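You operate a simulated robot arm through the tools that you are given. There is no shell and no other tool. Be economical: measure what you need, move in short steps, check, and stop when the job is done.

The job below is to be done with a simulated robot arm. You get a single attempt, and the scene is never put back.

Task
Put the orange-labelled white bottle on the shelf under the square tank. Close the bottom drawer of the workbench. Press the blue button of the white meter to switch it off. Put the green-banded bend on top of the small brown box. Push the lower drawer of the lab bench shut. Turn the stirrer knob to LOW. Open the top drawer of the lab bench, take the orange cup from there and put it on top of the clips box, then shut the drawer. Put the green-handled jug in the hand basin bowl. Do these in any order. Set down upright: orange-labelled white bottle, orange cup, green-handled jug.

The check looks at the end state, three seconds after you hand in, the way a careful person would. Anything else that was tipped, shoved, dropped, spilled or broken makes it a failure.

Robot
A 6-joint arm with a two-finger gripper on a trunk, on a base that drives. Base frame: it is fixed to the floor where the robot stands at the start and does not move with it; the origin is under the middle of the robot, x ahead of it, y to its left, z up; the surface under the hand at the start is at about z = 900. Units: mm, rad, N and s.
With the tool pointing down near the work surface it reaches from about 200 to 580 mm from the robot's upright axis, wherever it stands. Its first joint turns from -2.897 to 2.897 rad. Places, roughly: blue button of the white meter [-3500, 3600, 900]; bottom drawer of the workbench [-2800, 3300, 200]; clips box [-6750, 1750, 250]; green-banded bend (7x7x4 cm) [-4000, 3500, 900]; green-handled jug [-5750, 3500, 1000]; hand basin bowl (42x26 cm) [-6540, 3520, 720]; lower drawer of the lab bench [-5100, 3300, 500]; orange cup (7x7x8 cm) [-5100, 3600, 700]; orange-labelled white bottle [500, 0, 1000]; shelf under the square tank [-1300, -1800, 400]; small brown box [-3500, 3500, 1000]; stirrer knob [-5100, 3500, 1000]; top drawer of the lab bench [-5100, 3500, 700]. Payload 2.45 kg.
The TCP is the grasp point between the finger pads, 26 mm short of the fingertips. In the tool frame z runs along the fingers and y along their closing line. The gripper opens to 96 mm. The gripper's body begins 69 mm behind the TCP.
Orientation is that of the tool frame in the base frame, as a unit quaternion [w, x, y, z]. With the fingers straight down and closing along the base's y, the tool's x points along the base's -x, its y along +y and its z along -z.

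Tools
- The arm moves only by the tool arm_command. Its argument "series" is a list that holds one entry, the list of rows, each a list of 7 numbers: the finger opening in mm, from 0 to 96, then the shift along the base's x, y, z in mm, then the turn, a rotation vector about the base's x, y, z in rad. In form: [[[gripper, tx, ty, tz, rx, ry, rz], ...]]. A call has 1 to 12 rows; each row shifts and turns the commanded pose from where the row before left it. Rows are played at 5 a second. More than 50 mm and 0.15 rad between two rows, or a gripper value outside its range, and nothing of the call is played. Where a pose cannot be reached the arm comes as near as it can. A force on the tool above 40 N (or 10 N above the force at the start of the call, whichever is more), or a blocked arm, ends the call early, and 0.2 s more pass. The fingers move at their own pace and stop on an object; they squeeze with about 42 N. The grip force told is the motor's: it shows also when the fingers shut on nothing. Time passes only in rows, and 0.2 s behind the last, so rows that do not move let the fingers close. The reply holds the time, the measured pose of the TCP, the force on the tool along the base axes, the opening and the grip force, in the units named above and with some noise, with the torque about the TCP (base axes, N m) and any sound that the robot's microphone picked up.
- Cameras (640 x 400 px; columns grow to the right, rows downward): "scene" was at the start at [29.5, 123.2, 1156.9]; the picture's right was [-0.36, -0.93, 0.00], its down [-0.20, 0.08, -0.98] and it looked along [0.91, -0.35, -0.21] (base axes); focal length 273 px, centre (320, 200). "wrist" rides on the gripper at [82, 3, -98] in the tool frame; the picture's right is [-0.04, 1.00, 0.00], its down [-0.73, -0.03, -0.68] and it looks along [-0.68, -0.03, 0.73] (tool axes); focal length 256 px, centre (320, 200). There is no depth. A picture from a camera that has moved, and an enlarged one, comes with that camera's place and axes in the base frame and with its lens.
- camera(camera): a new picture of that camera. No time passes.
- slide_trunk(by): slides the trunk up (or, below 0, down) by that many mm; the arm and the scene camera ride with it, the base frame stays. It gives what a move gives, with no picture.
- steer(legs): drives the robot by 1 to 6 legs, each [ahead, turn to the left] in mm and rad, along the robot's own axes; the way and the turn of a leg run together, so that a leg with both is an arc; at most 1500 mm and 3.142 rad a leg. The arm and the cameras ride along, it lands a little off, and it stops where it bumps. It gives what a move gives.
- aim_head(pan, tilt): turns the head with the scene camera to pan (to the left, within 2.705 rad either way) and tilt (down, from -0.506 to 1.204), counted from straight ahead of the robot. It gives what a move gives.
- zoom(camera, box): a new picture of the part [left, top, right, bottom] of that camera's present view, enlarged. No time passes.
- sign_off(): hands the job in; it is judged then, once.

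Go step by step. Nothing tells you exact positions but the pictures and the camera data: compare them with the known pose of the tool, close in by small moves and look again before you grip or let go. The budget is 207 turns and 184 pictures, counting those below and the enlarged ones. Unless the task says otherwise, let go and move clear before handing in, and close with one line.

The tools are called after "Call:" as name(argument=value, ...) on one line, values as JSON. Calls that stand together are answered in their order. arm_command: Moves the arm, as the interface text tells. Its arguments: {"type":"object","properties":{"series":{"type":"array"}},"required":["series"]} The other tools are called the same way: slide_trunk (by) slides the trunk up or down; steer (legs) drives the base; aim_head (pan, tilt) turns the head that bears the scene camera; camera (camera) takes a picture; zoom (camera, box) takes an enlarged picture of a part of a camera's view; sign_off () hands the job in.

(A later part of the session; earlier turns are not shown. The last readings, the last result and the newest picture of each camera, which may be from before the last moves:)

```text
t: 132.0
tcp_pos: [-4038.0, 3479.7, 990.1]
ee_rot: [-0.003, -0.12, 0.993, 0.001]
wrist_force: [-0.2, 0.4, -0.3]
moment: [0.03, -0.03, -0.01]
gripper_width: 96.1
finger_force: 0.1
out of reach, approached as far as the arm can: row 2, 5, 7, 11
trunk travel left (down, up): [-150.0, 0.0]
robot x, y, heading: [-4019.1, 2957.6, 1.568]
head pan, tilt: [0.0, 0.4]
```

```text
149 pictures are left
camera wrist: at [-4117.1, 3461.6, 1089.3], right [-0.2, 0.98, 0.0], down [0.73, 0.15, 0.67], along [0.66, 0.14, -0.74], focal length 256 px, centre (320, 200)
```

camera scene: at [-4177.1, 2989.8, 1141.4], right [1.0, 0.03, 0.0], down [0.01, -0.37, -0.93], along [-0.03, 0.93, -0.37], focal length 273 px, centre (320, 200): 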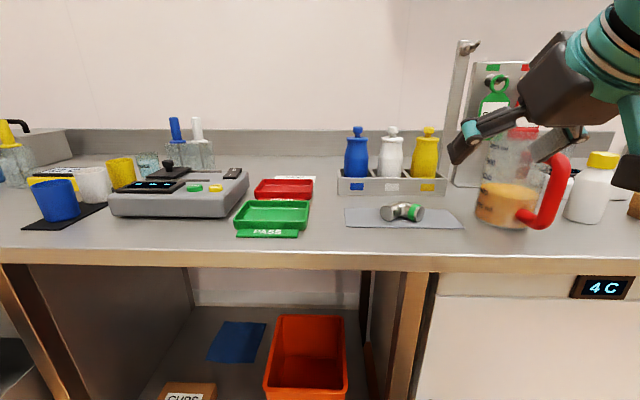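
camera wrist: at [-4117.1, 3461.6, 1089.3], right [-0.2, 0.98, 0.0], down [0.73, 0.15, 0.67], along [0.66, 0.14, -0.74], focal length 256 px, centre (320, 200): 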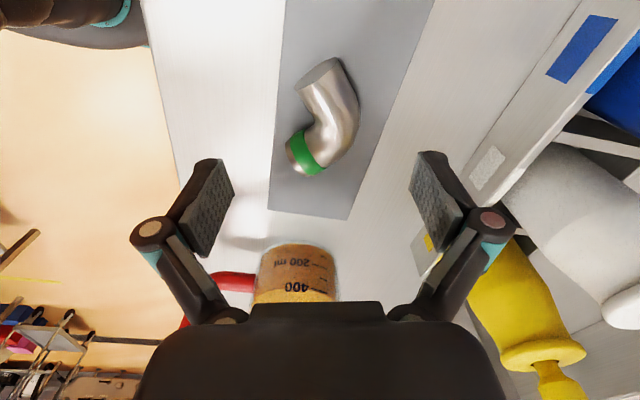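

Aligned with the bend's symmetry axis. Centre over (−4043, 3488) and descend partway to check.

Call:
arm_command(series=[[[96, -5, 8, -15, 0, 0, 0], [96, 0, 0, -20, 0, 0, 0]]])

Call:
camera(camera="wrist")

Call:
zoom(camera="scene", box=[330, 100, 490, 240])

```text
t: 132.6
tcp_pos: [-4043.7, 3487.1, 957.1]
ee_rot: [-0.005, -0.121, 0.993, 0.0]
wrist_force: [0.2, -0.3, 0.1]
moment: [0.03, 0.01, 0.03]
gripper_width: 96.0
finger_force: 0.0
trunk travel left (down, up): [-150.0, 0.0]
robot x, y, heading: [-4014.7, 2959.0, 1.565]
head pan, tilt: [0.0, 0.4]
```

```text
148 pictures are left
camera wrist: at [-4122.1, 3470.2, 1054.9], right [-0.2, 0.98, 0.0], down [0.72, 0.15, 0.67], along [0.66, 0.14, -0.74], focal length 256 px, centre (320, 200)
```

wrist: 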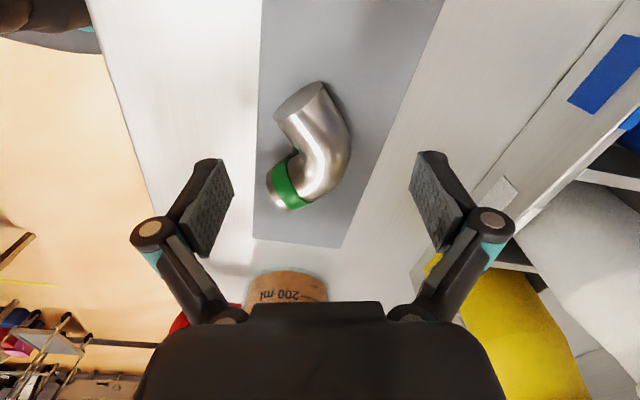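

```text
2.86 times, centred on (410, 170) of scene
camera zoom: at [-4173.7, 2989.8, 1139.8], right [1.0, 0.0, 0.0], down [0.0, -0.39, -0.92], along [0.0, 0.92, -0.39], focal length 781 px, centre (63, 286)
```

zoom: 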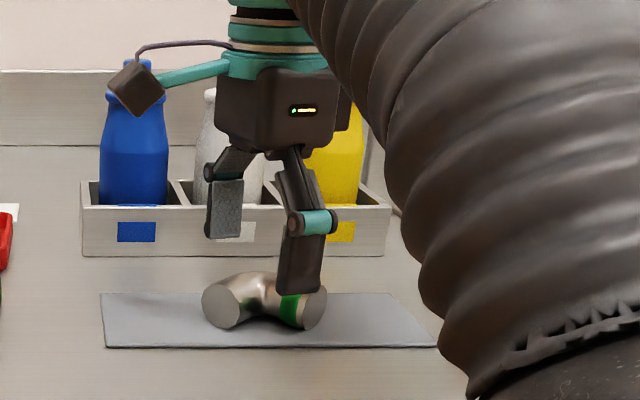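

Centred well. Descend 26 mm and close.

Call:
arm_command(series=[[[96, 0, 0, -14, 0, 0, 0], [96, 0, 0, -11, 0, 0, 0], [60, 0, 0, 0, 0, 0, 0], [20, 0, 0, 0, 0, 0, 0], [20, 0, 0, 0, 0, 0, 0], [20, 0, 0, 0, 0, 0, 0]]])

Call:
camera(camera="wrist")

Call:
zoom(camera="scene", box=[330, 100, 490, 240])

```text
t: 134.0
tcp_pos: [-4042.2, 3487.2, 930.5]
ee_rot: [-0.005, -0.121, 0.993, 0.0]
wrist_force: [-1.6, 1.6, 5.1]
moment: [-0.23, -0.32, 0.03]
gripper_width: 31.3
finger_force: 41.8
trunk travel left (down, up): [-150.0, 0.0]
robot x, y, heading: [-4019.2, 2956.3, 1.568]
head pan, tilt: [0.0, 0.4]
```

```text
146 pictures are left
camera wrist: at [-4121.9, 3469.2, 1029.4], right [-0.2, 0.98, 0.0], down [0.72, 0.15, 0.67], along [0.66, 0.14, -0.74], focal length 256 px, centre (320, 200)
```

wrist: 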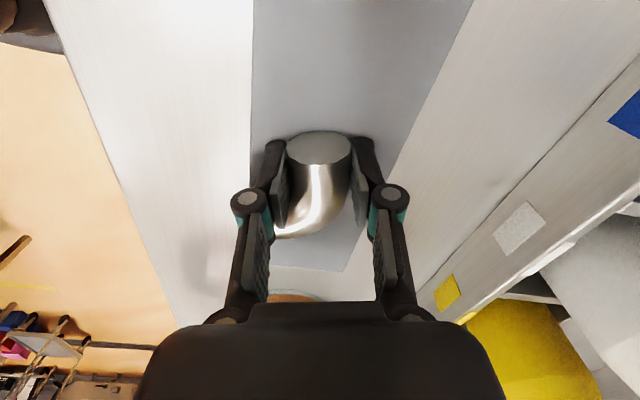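

```text
2.86 times, centred on (410, 170) of scene
camera zoom: at [-4173.8, 2989.6, 1139.9], right [1.0, 0.0, 0.0], down [0.0, -0.39, -0.92], along [0.0, 0.92, -0.39], focal length 781 px, centre (63, 286)
```

zoom: 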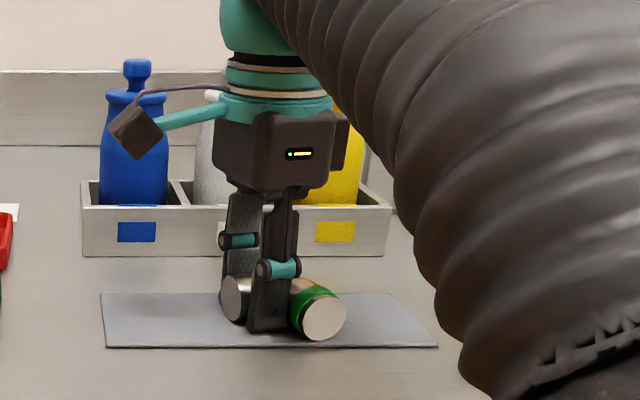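

The elbow turned in the grip and is now held firmly across its silver leg (31 mm). Lift, back off, and drive right to face the SEALS box.

Call:
arm_command(series=[[[20, 0, 0, 25, 0, 0, 0], [20, 0, 0, 35, 0, 0, 0], [20, 0, -30, 20, 0, 0, 0], [20, 0, -40, 20, 0, 0, 0], [20, 0, -40, 10, 0, 0, 0]]])

Call:
camera(camera="wrist")

Call:
steer(legs=[[-350, 0], [0, -1.571], [480, 0], [0, 1.571]])

Call:
camera(camera="scene")

```text
t: 135.2
tcp_pos: [-4043.9, 3372.9, 1009.9]
ee_rot: [-0.004, -0.123, 0.992, 0.001]
wrist_force: [0.3, 0.4, -2.8]
moment: [-0.1, 0.03, -0.04]
gripper_width: 31.4
finger_force: 42.1
out of reach, approached as far as the arm can: row 2, 3, 4, 5
trunk travel left (down, up): [-150.0, 0.0]
robot x, y, heading: [-4019.6, 2959.3, 1.566]
head pan, tilt: [0.0, 0.4]
```

```text
144 pictures are left
camera wrist: at [-4124.1, 3354.3, 1109.9], right [-0.2, 0.98, 0.0], down [0.72, 0.15, 0.67], along [0.66, 0.14, -0.74], focal length 256 px, centre (320, 200)
```

wrist: 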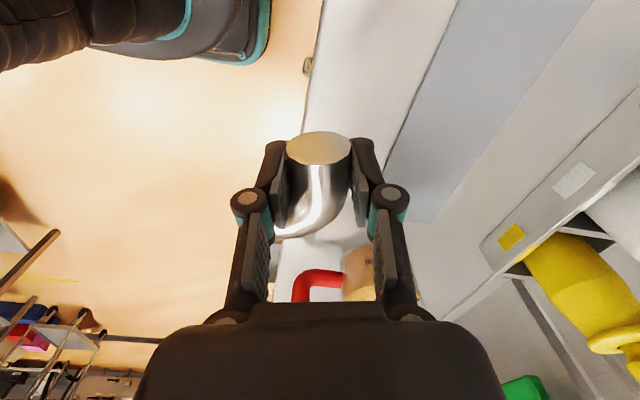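

```text
t: 147.6
tcp_pos: [-3576.3, 3016.1, 1011.2]
ee_rot: [-0.004, -0.125, 0.992, 0.002]
wrist_force: [0.2, 0.0, -2.6]
moment: [0.0, -0.01, -0.02]
gripper_width: 31.3
finger_force: 41.7
trunk travel left (down, up): [-150.0, 0.0]
robot x, y, heading: [-3545.2, 2599.0, 1.576]
head pan, tilt: [0.0, 0.4]
```

```text
143 pictures are left
camera scene: at [-3702.1, 2632.9, 1139.8], right [1.0, 0.0, 0.0], down [0.0, -0.39, -0.92], along [0.0, 0.92, -0.39], focal length 273 px, centre (320, 200)
```

scene: 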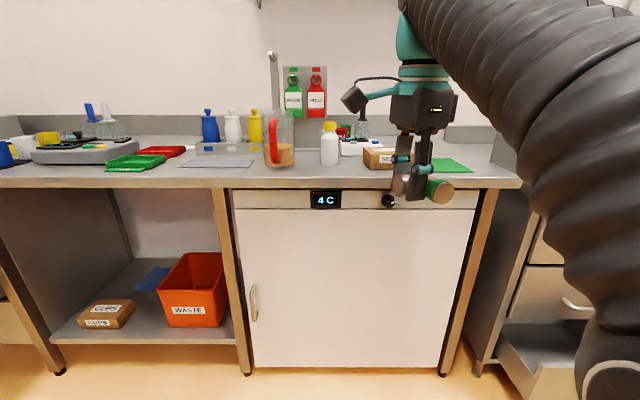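

I see the SEALS box just behind the held bend. I'll raise and shift slightly right, then drive forward and look.

Call:
arm_command(series=[[[20, 15, 0, 20, 0, 0, 0], [20, 15, 0, 20, 0, 0, 0], [20, 10, 0, 0, 0, 0, 0]]])

Call:
steer(legs=[[330, 0]])

Call:
camera(camera="scene")

Call:
camera(camera="wrist")

```text
t: 148.4
tcp_pos: [-3536.4, 3012.4, 1012.8]
ee_rot: [-0.004, -0.124, 0.992, 0.003]
wrist_force: [0.1, 0.1, -1.7]
moment: [0.03, 0.01, 0.01]
gripper_width: 31.2
finger_force: 42.2
out of reach, approached as far as the arm can: row 1, 2
trunk travel left (down, up): [-150.0, 0.0]
robot x, y, heading: [-3547.0, 2603.9, 1.576]
head pan, tilt: [0.0, 0.4]
```

```text
t: 150.6
tcp_pos: [-3541.0, 3343.7, 1012.6]
ee_rot: [-0.004, -0.128, 0.992, 0.003]
wrist_force: [0.7, -0.7, -1.4]
moment: [0.03, 0.04, 0.01]
gripper_width: 31.1
finger_force: 42.4
trunk travel left (down, up): [-150.0, 0.0]
robot x, y, heading: [-3549.4, 2929.1, 1.577]
head pan, tilt: [0.0, 0.4]
```

```text
142 pictures are left
camera scene: at [-3704.5, 2963.0, 1139.8], right [1.0, 0.01, 0.0], down [0.0, -0.39, -0.92], along [-0.01, 0.92, -0.39], focal length 273 px, centre (320, 200)
```

scene: 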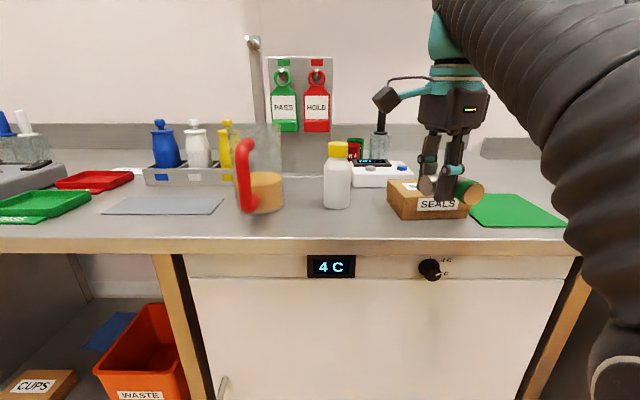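

```text
141 pictures are left
camera wrist: at [-3620.0, 3325.0, 1110.9], right [-0.21, 0.98, 0.01], down [0.72, 0.15, 0.67], along [0.66, 0.15, -0.74], focal length 256 px, centre (320, 200)
```

wrist: 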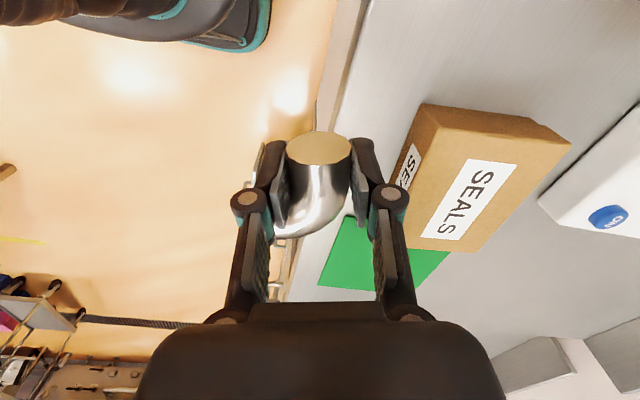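

Box top is about z 940, centre ≈(−3498, 3497); the button is at ≈(−3496, 3660). Move the base a touch closer and position the bend above the box.

Call:
steer(legs=[[55, 0]])

Call:
arm_command(series=[[[20, 10, 25, 0, 0, 0, 0], [20, 10, 30, 0, 0, 0, 0], [20, 10, 30, 0, 0, 0, 0], [20, 0, 20, 0, 0, 0, 0]]])

Call:
camera(camera="scene")

Call:
camera(camera="wrist")

```text
t: 151.5
tcp_pos: [-3541.3, 3397.9, 1010.6]
ee_rot: [-0.004, -0.127, 0.992, 0.004]
wrist_force: [0.4, 0.8, -1.4]
moment: [0.03, 0.03, 0.0]
gripper_width: 31.1
finger_force: 42.2
trunk travel left (down, up): [-150.0, 0.0]
robot x, y, heading: [-3550.5, 2986.2, 1.582]
head pan, tilt: [0.0, 0.4]
```

```text
t: 152.5
tcp_pos: [-3511.0, 3499.4, 995.5]
ee_rot: [-0.003, -0.128, 0.992, 0.005]
wrist_force: [0.1, -0.2, -1.4]
moment: [0.06, 0.02, 0.03]
gripper_width: 31.1
finger_force: 42.3
out of reach, approached as far as the arm can: row 2, 3, 4
trunk travel left (down, up): [-150.0, 0.0]
robot x, y, heading: [-3551.0, 2988.0, 1.576]
head pan, tilt: [0.0, 0.4]
```

```text
140 pictures are left
camera scene: at [-3704.9, 3017.8, 1139.8], right [1.0, 0.01, 0.0], down [0.0, -0.39, -0.92], along [-0.01, 0.92, -0.39], focal length 273 px, centre (320, 200)
```

scene: 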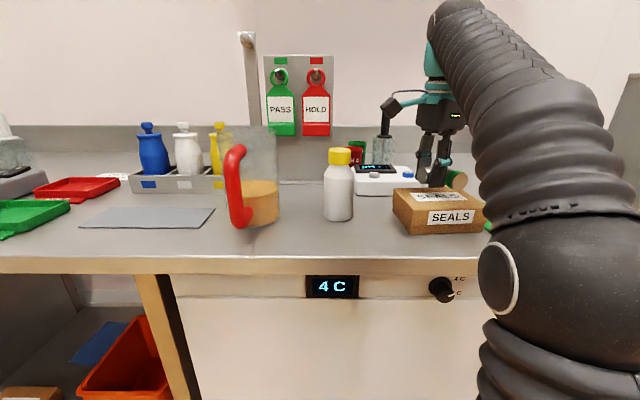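

```text
139 pictures are left
camera wrist: at [-3589.7, 3479.4, 1094.2], right [-0.21, 0.98, 0.01], down [0.72, 0.15, 0.67], along [0.66, 0.15, -0.74], focal length 256 px, centre (320, 200)
```

wrist: 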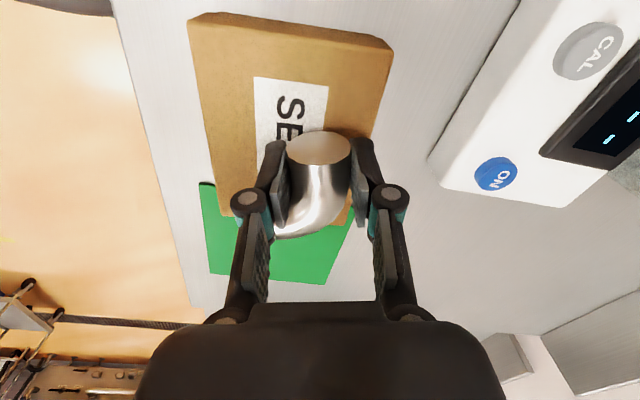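

Box top centre ≈(−3492, 3480). Small correction, then lower to contact.

Call:
arm_command(series=[[[20, 8, -10, 0, 0, 0, 0], [20, 0, 0, -12, 0, 0, 0], [20, 0, 0, -6, 0, 0, 0], [20, 0, 0, -3, 0, 0, 0], [20, 0, 0, -2, 0, 0, 0]]])

Call:
zoom(camera="scene", box=[360, 120, 520, 240])

```text
t: 153.8
tcp_pos: [-3503.6, 3490.5, 975.2]
ee_rot: [-0.002, -0.128, 0.992, 0.009]
wrist_force: [0.1, 4.4, 15.8]
moment: [-0.23, -0.2, 0.11]
gripper_width: 31.3
finger_force: 41.6
trunk travel left (down, up): [-150.0, 0.0]
robot x, y, heading: [-3548.0, 2983.9, 1.582]
head pan, tilt: [0.0, 0.4]
stopped in row 5: the force on the tool passed its limit at 43 N (the readings are from after the stop); the commanded pose is now the measured one
```

```text
3.33 times, centred on (440, 180) of scene
camera zoom: at [-3705.0, 3017.8, 1139.8], right [1.0, 0.01, 0.0], down [0.0, -0.39, -0.92], along [-0.01, 0.92, -0.39], focal length 911 px, centre (-80, 267)
```

zoom: 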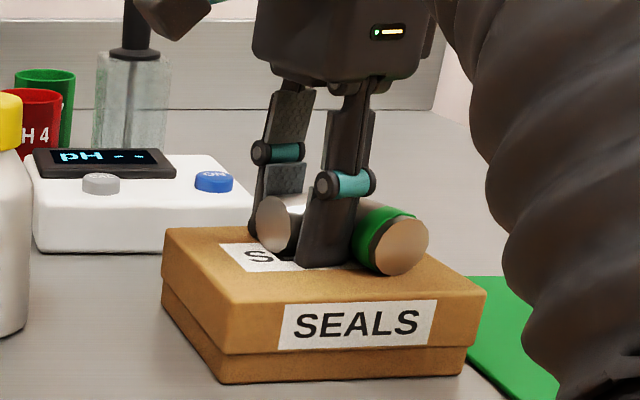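

Contact made and the bend sits on the box. Release and rise.

Call:
arm_command(series=[[[31, 0, 0, 1, 0, 0, 0], [50, 0, 0, 0, 0, 0, 0], [62, 0, 0, 0, 0, 0, 0], [62, 0, 0, 0, 0, 0, 0], [62, 0, 0, 15, 0, 0, 0], [62, 0, -5, 15, 0, 0, 0], [62, 0, -15, 15, 0, 0, 0], [62, 0, -20, 15, 0, 0, 0]]])

Call:
zoom(camera="scene", box=[360, 120, 520, 240])

Call:
camera(camera="wrist")

```text
t: 155.6
tcp_pos: [-3506.7, 3446.5, 1009.7]
ee_rot: [-0.002, -0.127, 0.992, 0.008]
wrist_force: [0.2, -1.1, -0.5]
moment: [-0.07, 0.0, 0.01]
gripper_width: 62.1
finger_force: 0.1
out of reach, approached as far as the arm can: row 6, 7, 8
trunk travel left (down, up): [-150.0, 0.0]
robot x, y, heading: [-3548.3, 2988.5, 1.578]
head pan, tilt: [0.0, 0.4]
```

```text
3.33 times, centred on (440, 180) of scene
camera zoom: at [-3704.9, 3018.4, 1139.8], right [1.0, 0.01, 0.0], down [0.0, -0.39, -0.92], along [-0.01, 0.92, -0.39], focal length 911 px, centre (-80, 267)
```

zoom: 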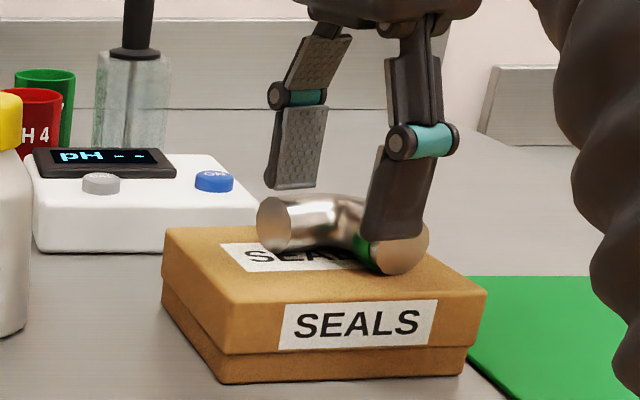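

```text
136 pictures are left
camera wrist: at [-3585.5, 3426.0, 1108.8], right [-0.21, 0.98, 0.02], down [0.72, 0.15, 0.68], along [0.66, 0.16, -0.74], focal length 256 px, centre (320, 200)
```

wrist: 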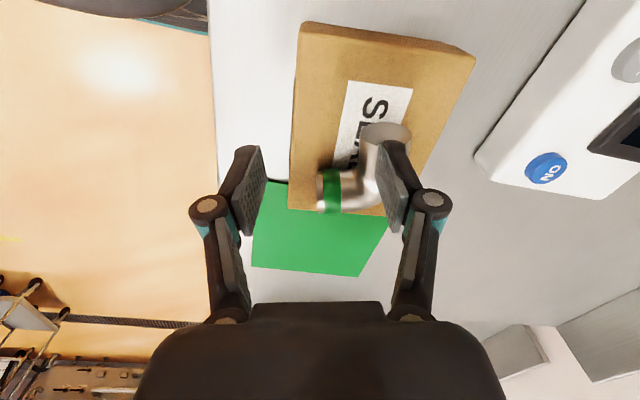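

The bend is on the box. Now I'll close the gripper and tilt it forward, camera kept to the left side, to reach over the box to the blue ON button at ≈(−3499, 3652, 935).

Call:
arm_command(series=[[[30, 0, 0, 0, 0, 0, -0.105], [0, 0, 0, 0, 0, 0, -0.105], [0, 0, 15, 10, 0.12, 0, 0], [0, 0, 15, 10, 0.12, 0, 0], [0, 0, 20, 10, 0.12, 0, 0], [0, 2, 20, 5, 0.12, 0, 0], [0, 2, 25, 0, 0.12, 0, 0], [0, 2, 30, 0, 0, 0, 0], [0, 2, 35, 0, 0, 0, 0]]])

Call:
camera(camera="wrist")

Call:
zoom(camera="scene", box=[320, 80, 520, 240])

```text
t: 157.6
tcp_pos: [-3496.9, 3603.9, 1045.1]
ee_rot: [0.004, -0.022, 0.953, 0.303]
wrist_force: [-0.7, -1.5, 0.6]
moment: [0.03, -0.03, -0.03]
gripper_width: 0.0
finger_force: 28.3
trunk travel left (down, up): [-150.0, 0.0]
robot x, y, heading: [-3546.0, 2990.2, 1.579]
head pan, tilt: [0.0, 0.4]
```

```text
135 pictures are left
camera wrist: at [-3578.8, 3545.1, 1125.1], right [-0.01, 0.82, 0.58], down [0.74, -0.39, 0.55], along [0.68, 0.43, -0.6], focal length 256 px, centre (320, 200)
```

wrist: 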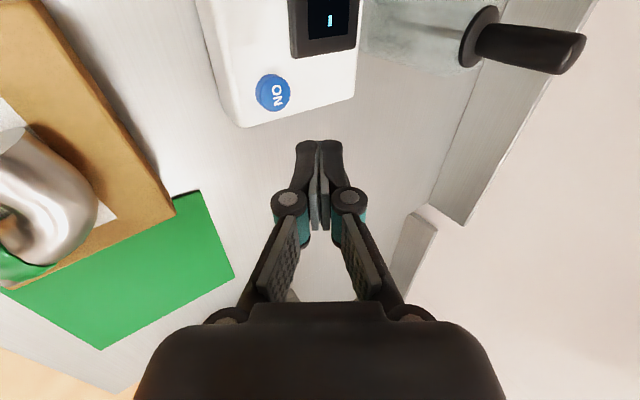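

```text
2.50 times, centred on (420, 160) of scene
camera zoom: at [-3705.0, 3017.7, 1139.8], right [1.0, 0.01, 0.0], down [0.0, -0.39, -0.92], along [-0.01, 0.92, -0.39], focal length 683 px, centre (70, 300)
```

zoom: 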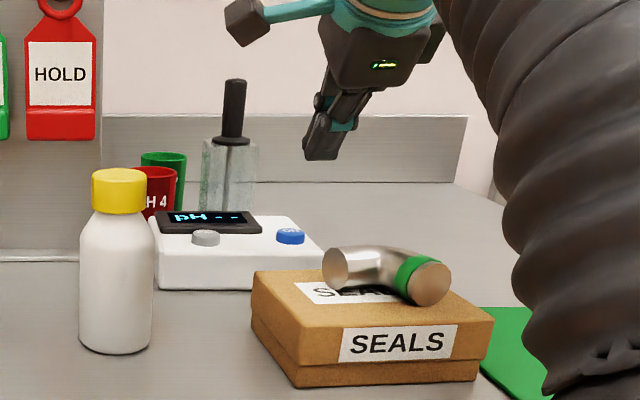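

Move closer above the button and check alignment.

Call:
arm_command(series=[[[0, -3, 12, -20, 0, 0, 0], [0, -4, 12, -20, 0, 0, 0], [0, 0, 0, -15, 0, 0, 0]]])

Call:
camera(camera="wrist")

Call:
zoom(camera="scene", box=[360, 120, 460, 200])

```text
t: 158.3
tcp_pos: [-3503.0, 3630.2, 989.9]
ee_rot: [0.004, -0.022, 0.953, 0.303]
wrist_force: [0.0, 0.0, 0.9]
moment: [0.02, 0.01, -0.01]
gripper_width: 0.0
finger_force: 29.0
trunk travel left (down, up): [-150.0, 0.0]
robot x, y, heading: [-3547.5, 2989.8, 1.579]
head pan, tilt: [0.0, 0.4]
```

```text
133 pictures are left
camera wrist: at [-3585.4, 3570.8, 1070.7], right [-0.01, 0.82, 0.58], down [0.74, -0.39, 0.55], along [0.68, 0.43, -0.6], focal length 256 px, centre (320, 200)
```

wrist: 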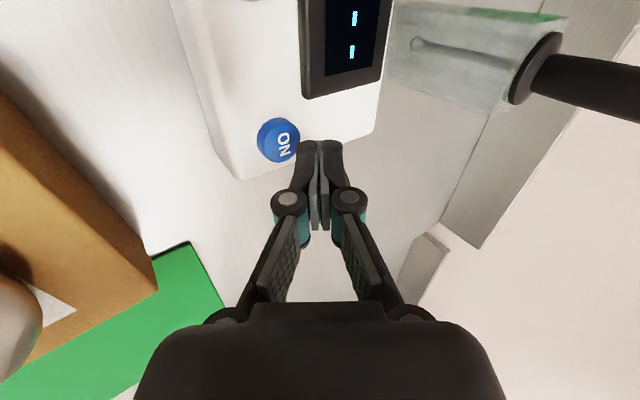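

```text
5.00 times, centred on (410, 160) of scene
camera zoom: at [-3704.9, 3018.1, 1139.8], right [1.0, 0.01, 0.0], down [0.0, -0.39, -0.92], along [-0.01, 0.92, -0.39], focal length 1367 px, centre (-130, 400)
```

zoom: 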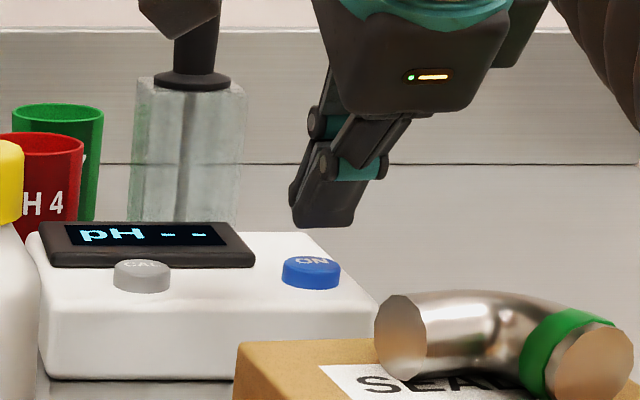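

Triangulated button top: (−3507, 3629, 944). Shift slightly and press down gradually.

Call:
arm_command(series=[[[0, -4, -8, 0, 0, 0, 0], [0, 0, 0, -10, 0, 0, 0], [0, 0, 0, -5, 0, 0, 0], [0, 0, 0, -3, 0, 0, 0], [0, 0, 0, -2, 0, 0, 0], [0, 0, 0, -2, 0, 0, 0]]])

Call:
zoom(camera="scene", box=[360, 120, 460, 200])

Call:
camera(camera="wrist")

```text
t: 159.8
tcp_pos: [-3507.2, 3620.5, 969.2]
ee_rot: [0.006, -0.021, 0.952, 0.304]
wrist_force: [2.6, 2.2, 9.6]
moment: [0.14, -0.02, -0.04]
gripper_width: 0.1
finger_force: 29.1
trunk travel left (down, up): [-150.0, 0.0]
robot x, y, heading: [-3548.4, 2987.0, 1.579]
head pan, tilt: [0.0, 0.4]
heard: click
```

```text
5.00 times, centred on (410, 160) of scene
camera zoom: at [-3704.8, 3017.8, 1140.0], right [1.0, 0.01, 0.0], down [0.0, -0.39, -0.92], along [-0.01, 0.92, -0.39], focal length 1367 px, centre (-130, 400)
```

zoom: 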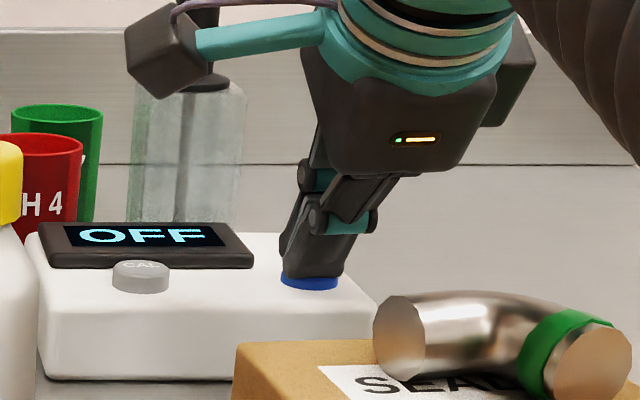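

```text
130 pictures are left
camera wrist: at [-3589.3, 3562.0, 1049.3], right [-0.01, 0.81, 0.58], down [0.74, -0.39, 0.55], along [0.68, 0.43, -0.6], focal length 256 px, centre (320, 200)
```

wrist: 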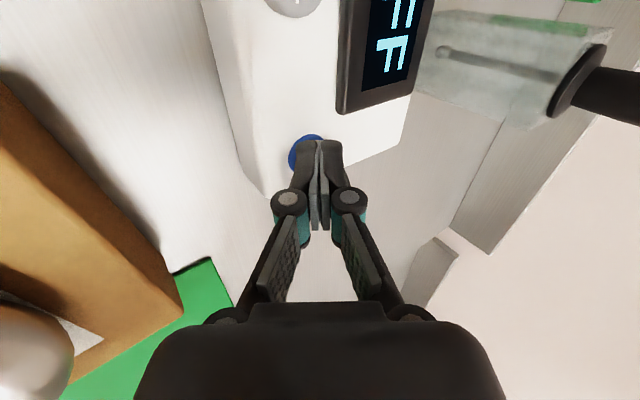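

The display reads OFF. Rise straight up and retreat, then head to the CLAMPS drawer.

Call:
arm_command(series=[[[0, 0, 0, 25, 0, 0, 0], [0, 0, 0, 35, 0, 0, 0], [0, 0, -30, 25, 0, 0, 0], [0, 0, -45, 10, 0, 0, 0], [0, 0, -45, 0, 0, 0, 0], [0, 0, -45, 0, 0, 0, 0]]])

Call:
steer(legs=[[-550, 0], [0, -1.571], [500, 0], [0, 1.3]])

Call:
aim_head(pan=0.0, tilt=0.5)

Call:
camera(camera="scene")

```text
t: 161.2
tcp_pos: [-3508.9, 3455.6, 1061.0]
ee_rot: [0.005, -0.023, 0.953, 0.302]
wrist_force: [-0.3, 0.7, 0.3]
moment: [-0.04, 0.03, 0.05]
gripper_width: 0.0
finger_force: 28.5
trunk travel left (down, up): [-150.0, 0.0]
robot x, y, heading: [-3549.4, 2987.1, 1.577]
head pan, tilt: [0.0, 0.4]
```

```text
t: 173.7
tcp_pos: [-2881.0, 2889.7, 1062.1]
ee_rot: [0.048, 0.115, 0.946, 0.299]
wrist_force: [-0.1, -0.4, 0.1]
moment: [0.02, -0.01, 0.02]
gripper_width: 0.0
finger_force: 28.5
trunk travel left (down, up): [-150.0, 0.0]
robot x, y, heading: [-3053.6, 2452.3, 1.29]
head pan, tilt: [0.0, 0.4]
```

```text
t: 174.4
tcp_pos: [-2880.8, 2889.5, 1062.8]
ee_rot: [0.049, 0.115, 0.946, 0.3]
wrist_force: [0.1, 0.0, 0.0]
moment: [0.02, -0.04, -0.01]
gripper_width: 0.2
finger_force: 28.2
trunk travel left (down, up): [-150.0, 0.0]
robot x, y, heading: [-3050.8, 2455.6, 1.293]
head pan, tilt: [0.0, 0.499]
```

```text
129 pictures are left
camera scene: at [-3194.5, 2526.3, 1130.7], right [0.96, -0.28, 0.0], down [-0.13, -0.46, -0.88], along [0.24, 0.84, -0.48], focal length 273 px, centre (320, 200)
```

scene: 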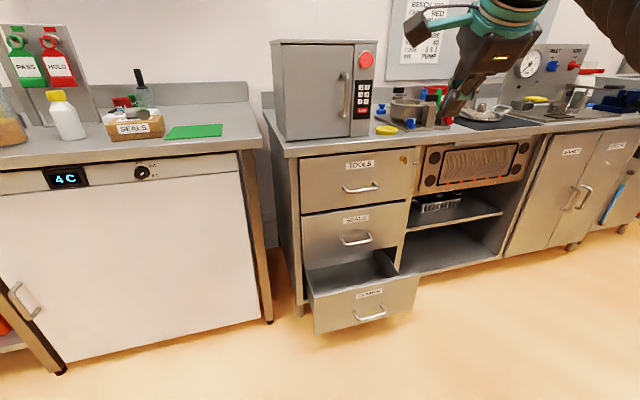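

The bottom CLAMPS drawer is open, its front at about y≈3200, z 140–335, x −3015…−2590. I'll lower the arm and trunk, and drive square to it.

Call:
arm_command(series=[[[0, -8, -29, -40, 0, 0, 0], [0, -8, -29, -40, 0, 0, 0], [0, -8, -29, -40, 0, 0, 0], [0, 0, 0, -40, 0, 0, 0], [0, 0, 0, -40, 0, 0, 0]]])

Call:
slide_trunk(by=-150)

Call:
steer(legs=[[0, -0.312], [440, 0], [0, 0.59]])

Call:
aim_head(pan=0.0, tilt=0.9)

Call:
camera(camera="scene")

```text
t: 175.6
tcp_pos: [-2905.9, 2803.0, 862.4]
ee_rot: [0.048, 0.115, 0.947, 0.297]
wrist_force: [0.7, 0.0, 0.1]
moment: [-0.02, 0.02, 0.03]
gripper_width: 0.0
finger_force: 28.2
trunk travel left (down, up): [-150.0, 0.0]
robot x, y, heading: [-3055.6, 2457.7, 1.292]
head pan, tilt: [0.0, 0.499]
```

```text
t: 177.3
tcp_pos: [-2904.5, 2803.3, 712.7]
ee_rot: [0.048, 0.116, 0.946, 0.299]
wrist_force: [0.6, 0.1, 0.0]
moment: [-0.04, 0.0, 0.0]
gripper_width: 0.0
finger_force: 28.5
trunk travel left (down, up): [0.0, 150.0]
robot x, y, heading: [-3053.2, 2455.3, 1.292]
head pan, tilt: [0.0, 0.499]
```

```text
t: 182.7
tcp_pos: [-2753.5, 3200.4, 712.0]
ee_rot: [0.007, -0.014, 0.953, 0.303]
wrist_force: [-0.5, 0.6, -0.9]
moment: [0.0, -0.03, -0.02]
gripper_width: 0.0
finger_force: 28.5
trunk travel left (down, up): [0.0, 150.0]
robot x, y, heading: [-2803.4, 2827.0, 1.563]
head pan, tilt: [0.0, 0.499]
```

```text
t: 183.5
tcp_pos: [-2754.3, 3199.9, 712.6]
ee_rot: [0.007, -0.015, 0.953, 0.302]
wrist_force: [-0.8, 0.1, 0.4]
moment: [-0.03, -0.02, 0.0]
gripper_width: 0.0
finger_force: 28.8
trunk travel left (down, up): [0.0, 150.0]
robot x, y, heading: [-2802.8, 2826.3, 1.562]
head pan, tilt: [0.0, 0.901]
```

```text
128 pictures are left
camera scene: at [-2959.7, 2839.3, 946.9], right [1.0, -0.01, 0.0], down [-0.01, -0.78, -0.62], along [0.01, 0.62, -0.78], focal length 273 px, centre (320, 200)
```

scene: 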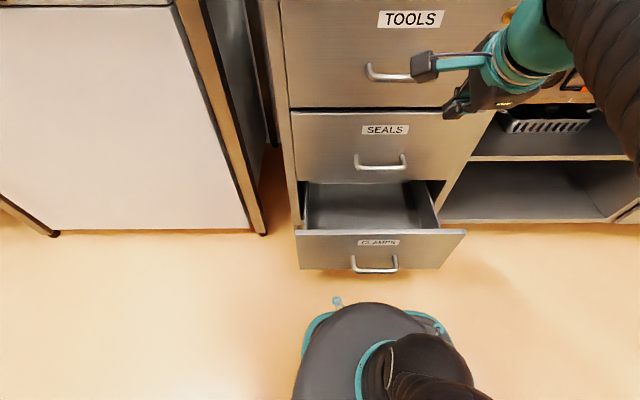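

Clear view of the open CLAMPS drawer. I'll bring the closed fingertips down in front of its face, above the handle.

Call:
arm_command(series=[[[0, -10, -20, -40, 0, 0, 0], [0, -10, -20, -40, 0, 0, 0], [0, -10, -20, -40, 0, 0, 0], [0, -10, -20, -40, 0, 0, 0], [0, 0, -5, -40, 0, 0, 0], [0, 0, 0, -40, 0, 0, 0], [0, 0, 0, -40, 0, 0, 0], [0, 0, 0, -40, 0, 0, 0], [0, 0, 0, -40, 0, 0, 0]]])

Call:
camera(camera="scene")

Call:
camera(camera="wrist")

```text
t: 185.5
tcp_pos: [-2782.7, 3207.6, 519.8]
ee_rot: [0.007, -0.015, 0.953, 0.302]
wrist_force: [-0.2, -0.1, 0.3]
moment: [0.01, 0.05, -0.01]
gripper_width: 0.0
finger_force: 28.2
out of reach, approached as far as the arm can: row 4, 5, 6, 7, 8, 9
trunk travel left (down, up): [0.0, 150.0]
robot x, y, heading: [-2803.6, 2823.7, 1.559]
head pan, tilt: [0.0, 0.901]
```

```text
127 pictures are left
camera scene: at [-2959.7, 2839.1, 946.8], right [1.0, -0.01, 0.0], down [-0.01, -0.78, -0.62], along [0.01, 0.62, -0.78], focal length 273 px, centre (320, 200)
```

scene: 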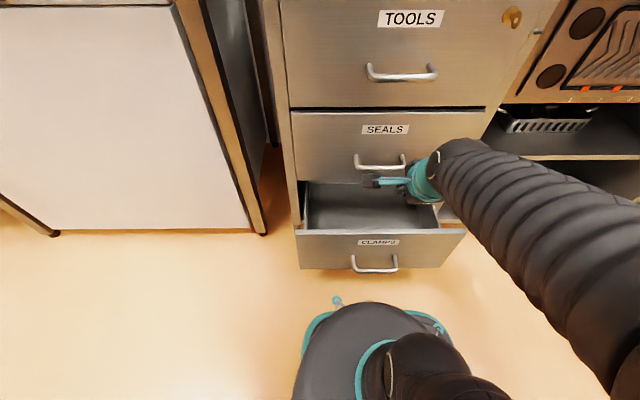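

```text
126 pictures are left
camera wrist: at [-2865.0, 3149.7, 600.5], right [0.01, 0.82, 0.58], down [0.73, -0.4, 0.56], along [0.68, 0.42, -0.6], focal length 256 px, centre (320, 200)
```

wrist: 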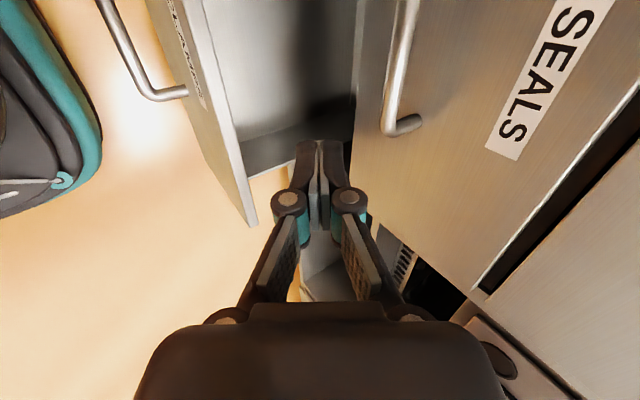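

The tip is too close and above the drawer. Back the base off 200 mm, then lower in front of the drawer with the arm more extended.

Call:
steer(legs=[[-220, 0]])

Call:
arm_command(series=[[[0, -4, 20, -35, 0.06, 0, 0], [0, -4, 20, -40, 0.06, 0, 0], [0, -4, 20, -40, 0.06, 0, 0], [0, -4, 20, -40, 0, 0, 0], [0, 0, 20, -40, 0, 0, 0]]])

Call:
camera(camera="scene")

Call:
camera(camera="wrist")

```text
t: 187.2
tcp_pos: [-2784.7, 2987.3, 520.8]
ee_rot: [0.006, -0.015, 0.953, 0.301]
wrist_force: [-0.3, 0.4, 0.2]
moment: [0.0, 0.0, -0.02]
gripper_width: 0.0
finger_force: 28.6
trunk travel left (down, up): [0.0, 150.0]
robot x, y, heading: [-2805.4, 2604.3, 1.561]
head pan, tilt: [0.0, 0.901]
```

```text
t: 188.4
tcp_pos: [-2818.2, 3089.2, 404.9]
ee_rot: [-0.003, -0.161, 0.927, 0.338]
wrist_force: [1.4, 1.3, 0.3]
moment: [-0.15, 0.06, 0.1]
gripper_width: 0.0
finger_force: 28.6
out of reach, approached as far as the arm can: row 1, 2, 3, 4, 5
trunk travel left (down, up): [0.0, 150.0]
robot x, y, heading: [-2807.0, 2600.1, 1.564]
head pan, tilt: [0.0, 0.901]
```

```text
125 pictures are left
camera scene: at [-2961.4, 2618.9, 946.9], right [1.0, -0.01, 0.0], down [-0.01, -0.78, -0.62], along [0.0, 0.62, -0.78], focal length 273 px, centre (320, 200)
```

scene: 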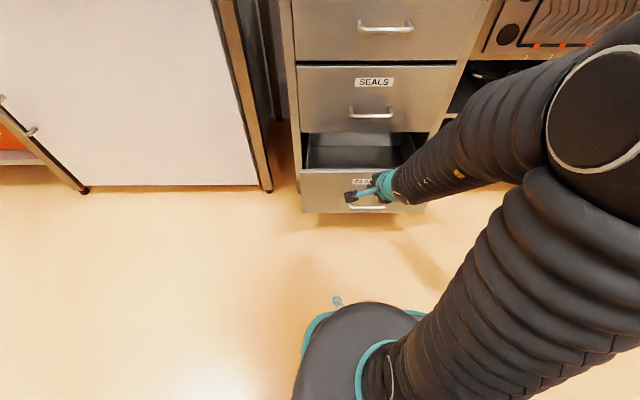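

```text
124 pictures are left
camera wrist: at [-2885.1, 3003.8, 474.1], right [-0.26, 0.73, 0.63], down [0.78, -0.23, 0.58], along [0.57, 0.64, -0.51], focal length 256 px, centre (320, 200)
```

wrist: 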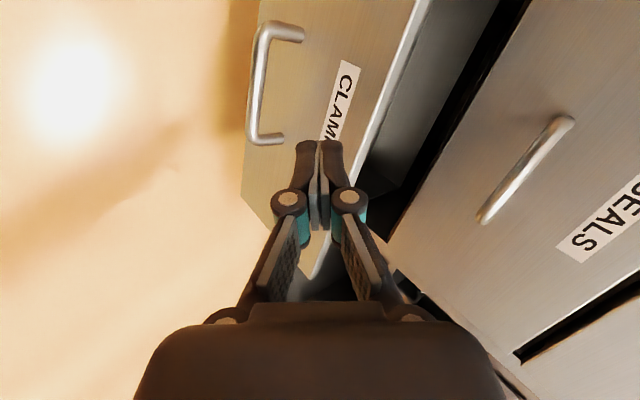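

The face is about y 3230, z 98–331. I'm still slightly too high; extend and lower further.

Call:
arm_command(series=[[[0, 0, 20, -30, -0.1, 0, 0], [0, 0, 20, -35, 0, 0, 0], [0, 0, 20, -35, 0, 0, 0]]])

Call:
camera(camera="wrist")

```text
t: 189.2
tcp_pos: [-2782.6, 3161.8, 320.2]
ee_rot: [-0.007, -0.02, 0.949, 0.314]
wrist_force: [0.3, 0.2, -1.0]
moment: [0.0, 0.02, -0.02]
gripper_width: 0.0
finger_force: 28.6
out of reach, approached as far as the arm can: row 2, 3
trunk travel left (down, up): [0.0, 150.0]
robot x, y, heading: [-2806.4, 2606.9, 1.566]
head pan, tilt: [0.0, 0.901]
```

```text
123 pictures are left
camera wrist: at [-2862.1, 3101.5, 401.9], right [0.01, 0.8, 0.6], down [0.75, -0.4, 0.53], along [0.66, 0.44, -0.6], focal length 256 px, centre (320, 200)
```

wrist: 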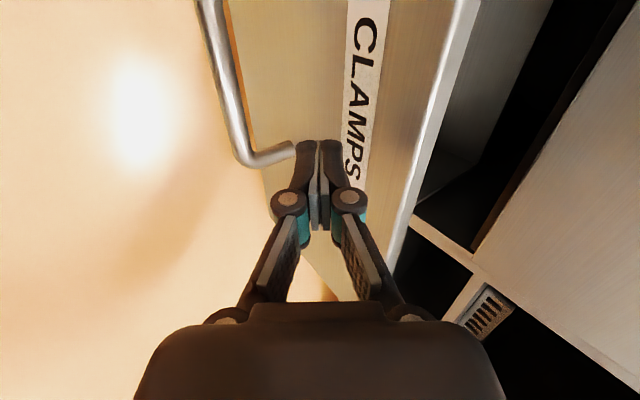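

The tip is now in front of the face below its top edge. I'll push by driving the base forward slowly.

Call:
steer(legs=[[100, 0]])

Call:
camera(camera="scene")

```text
t: 190.4
tcp_pos: [-2780.0, 3261.6, 320.4]
ee_rot: [-0.005, -0.018, 0.949, 0.314]
wrist_force: [0.4, -0.6, 0.0]
moment: [-0.03, 0.0, -0.02]
gripper_width: 0.0
finger_force: 28.7
trunk travel left (down, up): [0.0, 150.0]
robot x, y, heading: [-2805.6, 2706.9, 1.561]
head pan, tilt: [0.0, 0.901]
```

```text
122 pictures are left
camera scene: at [-2960.5, 2719.8, 946.8], right [1.0, -0.01, 0.0], down [-0.01, -0.78, -0.62], along [0.01, 0.62, -0.78], focal length 273 px, centre (320, 200)
```

scene: 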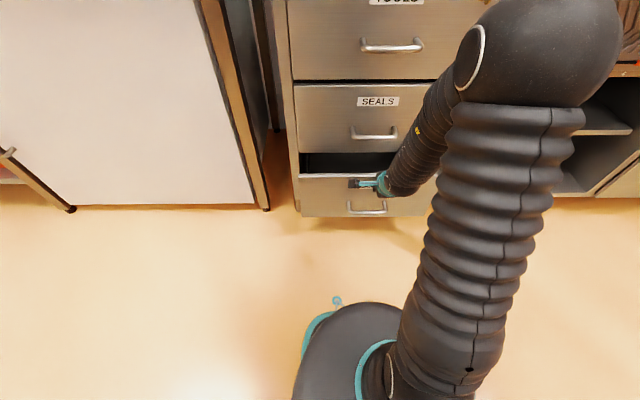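

Working. Push further.

Call:
steer(legs=[[70, 0]])

Call:
camera(camera="wrist")

Call:
camera(camera="scene")

```text
t: 191.4
tcp_pos: [-2779.0, 3332.6, 321.4]
ee_rot: [-0.006, -0.018, 0.949, 0.315]
wrist_force: [-0.2, -0.1, 0.9]
moment: [-0.01, 0.0, 0.02]
gripper_width: 0.2
finger_force: 28.5
trunk travel left (down, up): [0.0, 150.0]
robot x, y, heading: [-2804.8, 2776.6, 1.563]
head pan, tilt: [0.0, 0.901]
```

```text
121 pictures are left
camera wrist: at [-2858.7, 3272.0, 402.1], right [0.01, 0.8, 0.6], down [0.75, -0.4, 0.53], along [0.66, 0.44, -0.61], focal length 256 px, centre (320, 200)
```

wrist: 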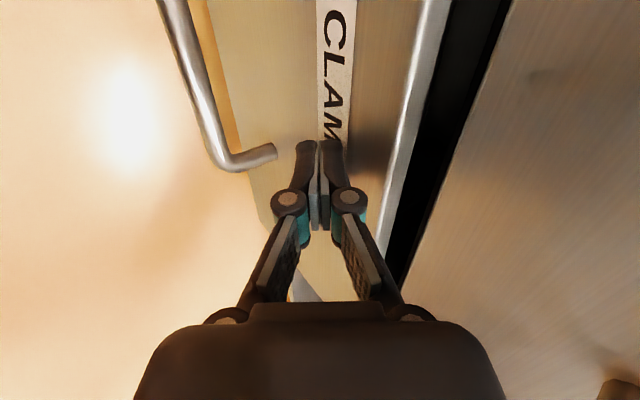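

```text
120 pictures are left
camera scene: at [-2959.8, 2790.1, 946.8], right [1.0, -0.01, 0.0], down [-0.01, -0.78, -0.62], along [0.01, 0.62, -0.78], focal length 273 px, centre (320, 200)
```

scene: 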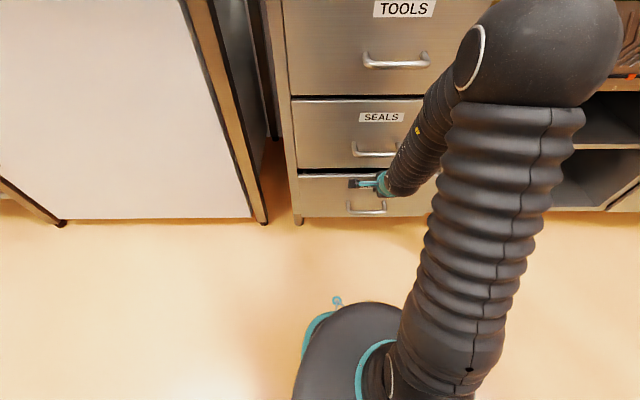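

Nearly closed; finish with arm pushes under force watch.

Call:
arm_command(series=[[[0, 0, 8, 0, 0, 0, 0], [0, 0, 8, 0, 0, 0, 0], [0, 0, 8, 0, 0, 0, 0], [0, 0, 6, 0, 0, 0, 0], [0, 0, 5, 0, 0, 0, 0]]])

Call:
camera(camera="wrist")

```text
t: 192.3
tcp_pos: [-2778.9, 3354.4, 320.9]
ee_rot: [-0.006, -0.018, 0.95, 0.31]
wrist_force: [-0.9, -7.4, 4.5]
moment: [-0.01, -0.01, -0.12]
gripper_width: 0.2
finger_force: 28.4
trunk travel left (down, up): [0.0, 150.0]
robot x, y, heading: [-2806.5, 2774.2, 1.558]
head pan, tilt: [0.0, 0.901]
stopped in row 4: the force on the tool passed its limit at 51 N (the readings are from after the stop); the commanded pose is now the measured one
```

```text
119 pictures are left
camera wrist: at [-2858.8, 3294.6, 402.1], right [0.01, 0.81, 0.59], down [0.75, -0.4, 0.53], along [0.66, 0.44, -0.61], focal length 256 px, centre (320, 200)
```

wrist: 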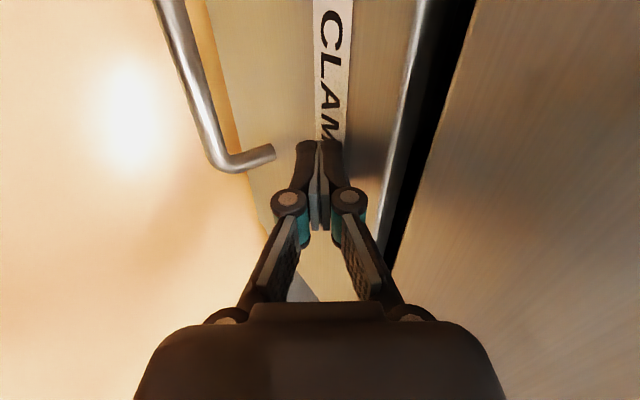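

Force stop — probably fully shut. Back off and verify.

Call:
steer(legs=[[-350, 0]])

Call:
aim_head(pan=0.1, tilt=0.6)

Call:
camera(camera="scene")

Call:
camera(camera="wrist")

```text
t: 194.5
tcp_pos: [-2785.5, 3008.4, 320.2]
ee_rot: [-0.006, -0.02, 0.95, 0.311]
wrist_force: [0.2, 0.3, 0.1]
moment: [-0.01, -0.01, 0.02]
gripper_width: 0.0
finger_force: 28.6
trunk travel left (down, up): [0.0, 150.0]
robot x, y, heading: [-2808.2, 2427.0, 1.566]
head pan, tilt: [0.0, 0.901]
```

```text
t: 195.3
tcp_pos: [-2784.7, 3009.1, 321.0]
ee_rot: [-0.006, -0.021, 0.95, 0.311]
wrist_force: [-0.2, -1.1, 0.1]
moment: [-0.03, 0.01, -0.01]
gripper_width: 0.2
finger_force: 28.2
trunk travel left (down, up): [0.0, 150.0]
robot x, y, heading: [-2807.7, 2426.6, 1.568]
head pan, tilt: [0.099, 0.6]
```

```text
118 pictures are left
camera scene: at [-2971.5, 2455.7, 971.5], right [1.0, 0.09, 0.0], down [0.05, -0.56, -0.82], along [-0.08, 0.82, -0.57], focal length 273 px, centre (320, 200)
```

scene: 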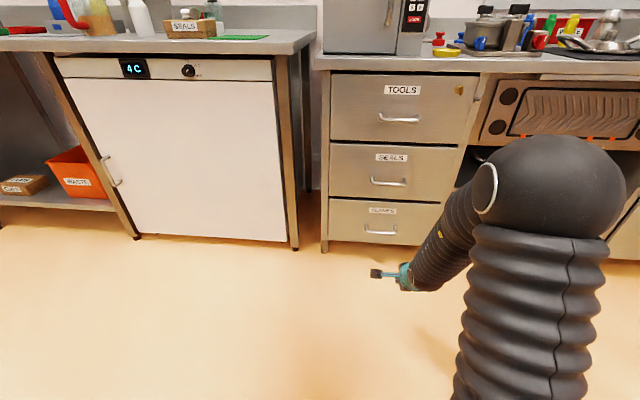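

```text
117 pictures are left
camera wrist: at [-2864.3, 2949.2, 402.1], right [0.01, 0.81, 0.59], down [0.75, -0.39, 0.53], along [0.66, 0.44, -0.61], focal length 256 px, centre (320, 200)
```

wrist: 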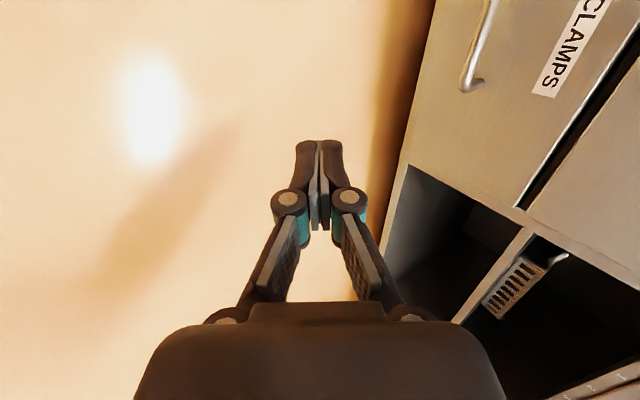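

Call:
zoom(camera="scene", box=[310, 120, 470, 260])

Call:
zoom(camera="scene", box=[100, 0, 280, 60])

```text
2.86 times, centred on (390, 190) of scene
camera zoom: at [-2971.5, 2455.7, 971.5], right [1.0, 0.09, 0.0], down [0.05, -0.56, -0.82], along [-0.08, 0.82, -0.57], focal length 781 px, centre (120, 229)
```

zoom: 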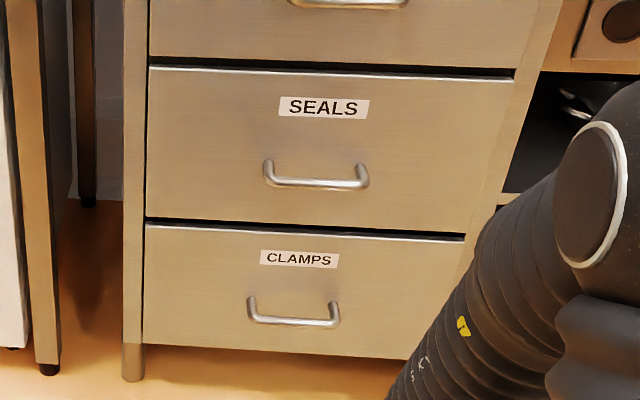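

```text
3.56 times, centred on (190, 30) of scene
camera zoom: at [-2971.5, 2455.7, 971.5], right [1.0, 0.09, 0.0], down [0.05, -0.56, -0.82], along [-0.08, 0.82, -0.57], focal length 972 px, centre (782, 804)
```

zoom: 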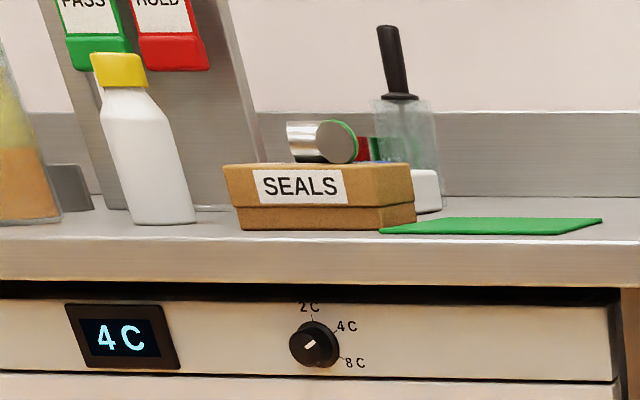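

The drawer is flush and the bend sits well on the box. Fold the arm up and drive west to the lab bench.

Call:
arm_command(series=[[[0, 0, -10, 45, 0, 0, 0], [0, 0, -20, 45, 0, 0, 0], [0, 0, -25, 45, 0, 0, 0], [0, 0, -30, 45, 0, 0, 0], [0, 0, -30, 45, 0, 0, 0], [0, 0, -30, 45, 0, 0, 0]]])

Call:
steer(legs=[[0, 1.573], [1200, 0], [1090, 0], [0, -1.571]])

Call:
aim_head(pan=0.1, tilt=0.4)

Call:
camera(camera="scene")

```text
refused: row 3 steps farther than a row can; nothing moved
```

```text
t: 214.3
tcp_pos: [-5053.2, 3072.5, 320.9]
ee_rot: [-0.001, -0.003, 0.95, 0.311]
wrist_force: [0.5, -0.2, -0.6]
moment: [-0.01, 0.01, 0.01]
gripper_width: 0.0
finger_force: 28.3
trunk travel left (down, up): [0.0, 150.0]
robot x, y, heading: [-5096.1, 2488.2, 1.529]
head pan, tilt: [0.099, 0.6]
```

```text
t: 215.0
tcp_pos: [-5053.1, 3071.3, 320.7]
ee_rot: [-0.001, -0.003, 0.95, 0.311]
wrist_force: [0.2, 0.5, 0.0]
moment: [0.0, 0.03, 0.03]
gripper_width: 0.0
finger_force: 28.2
trunk travel left (down, up): [0.0, 150.0]
robot x, y, heading: [-5098.9, 2492.7, 1.531]
head pan, tilt: [0.099, 0.4]
```

```text
114 pictures are left
camera scene: at [-5260.0, 2529.8, 989.8], right [1.0, 0.06, 0.0], down [0.02, -0.39, -0.92], along [-0.05, 0.92, -0.39], focal length 273 px, centre (320, 200)
```

scene: 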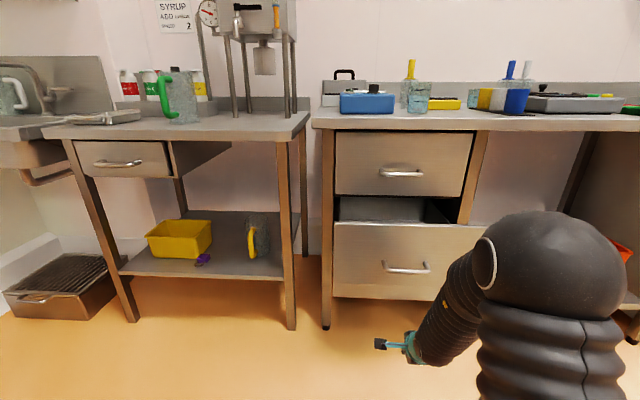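

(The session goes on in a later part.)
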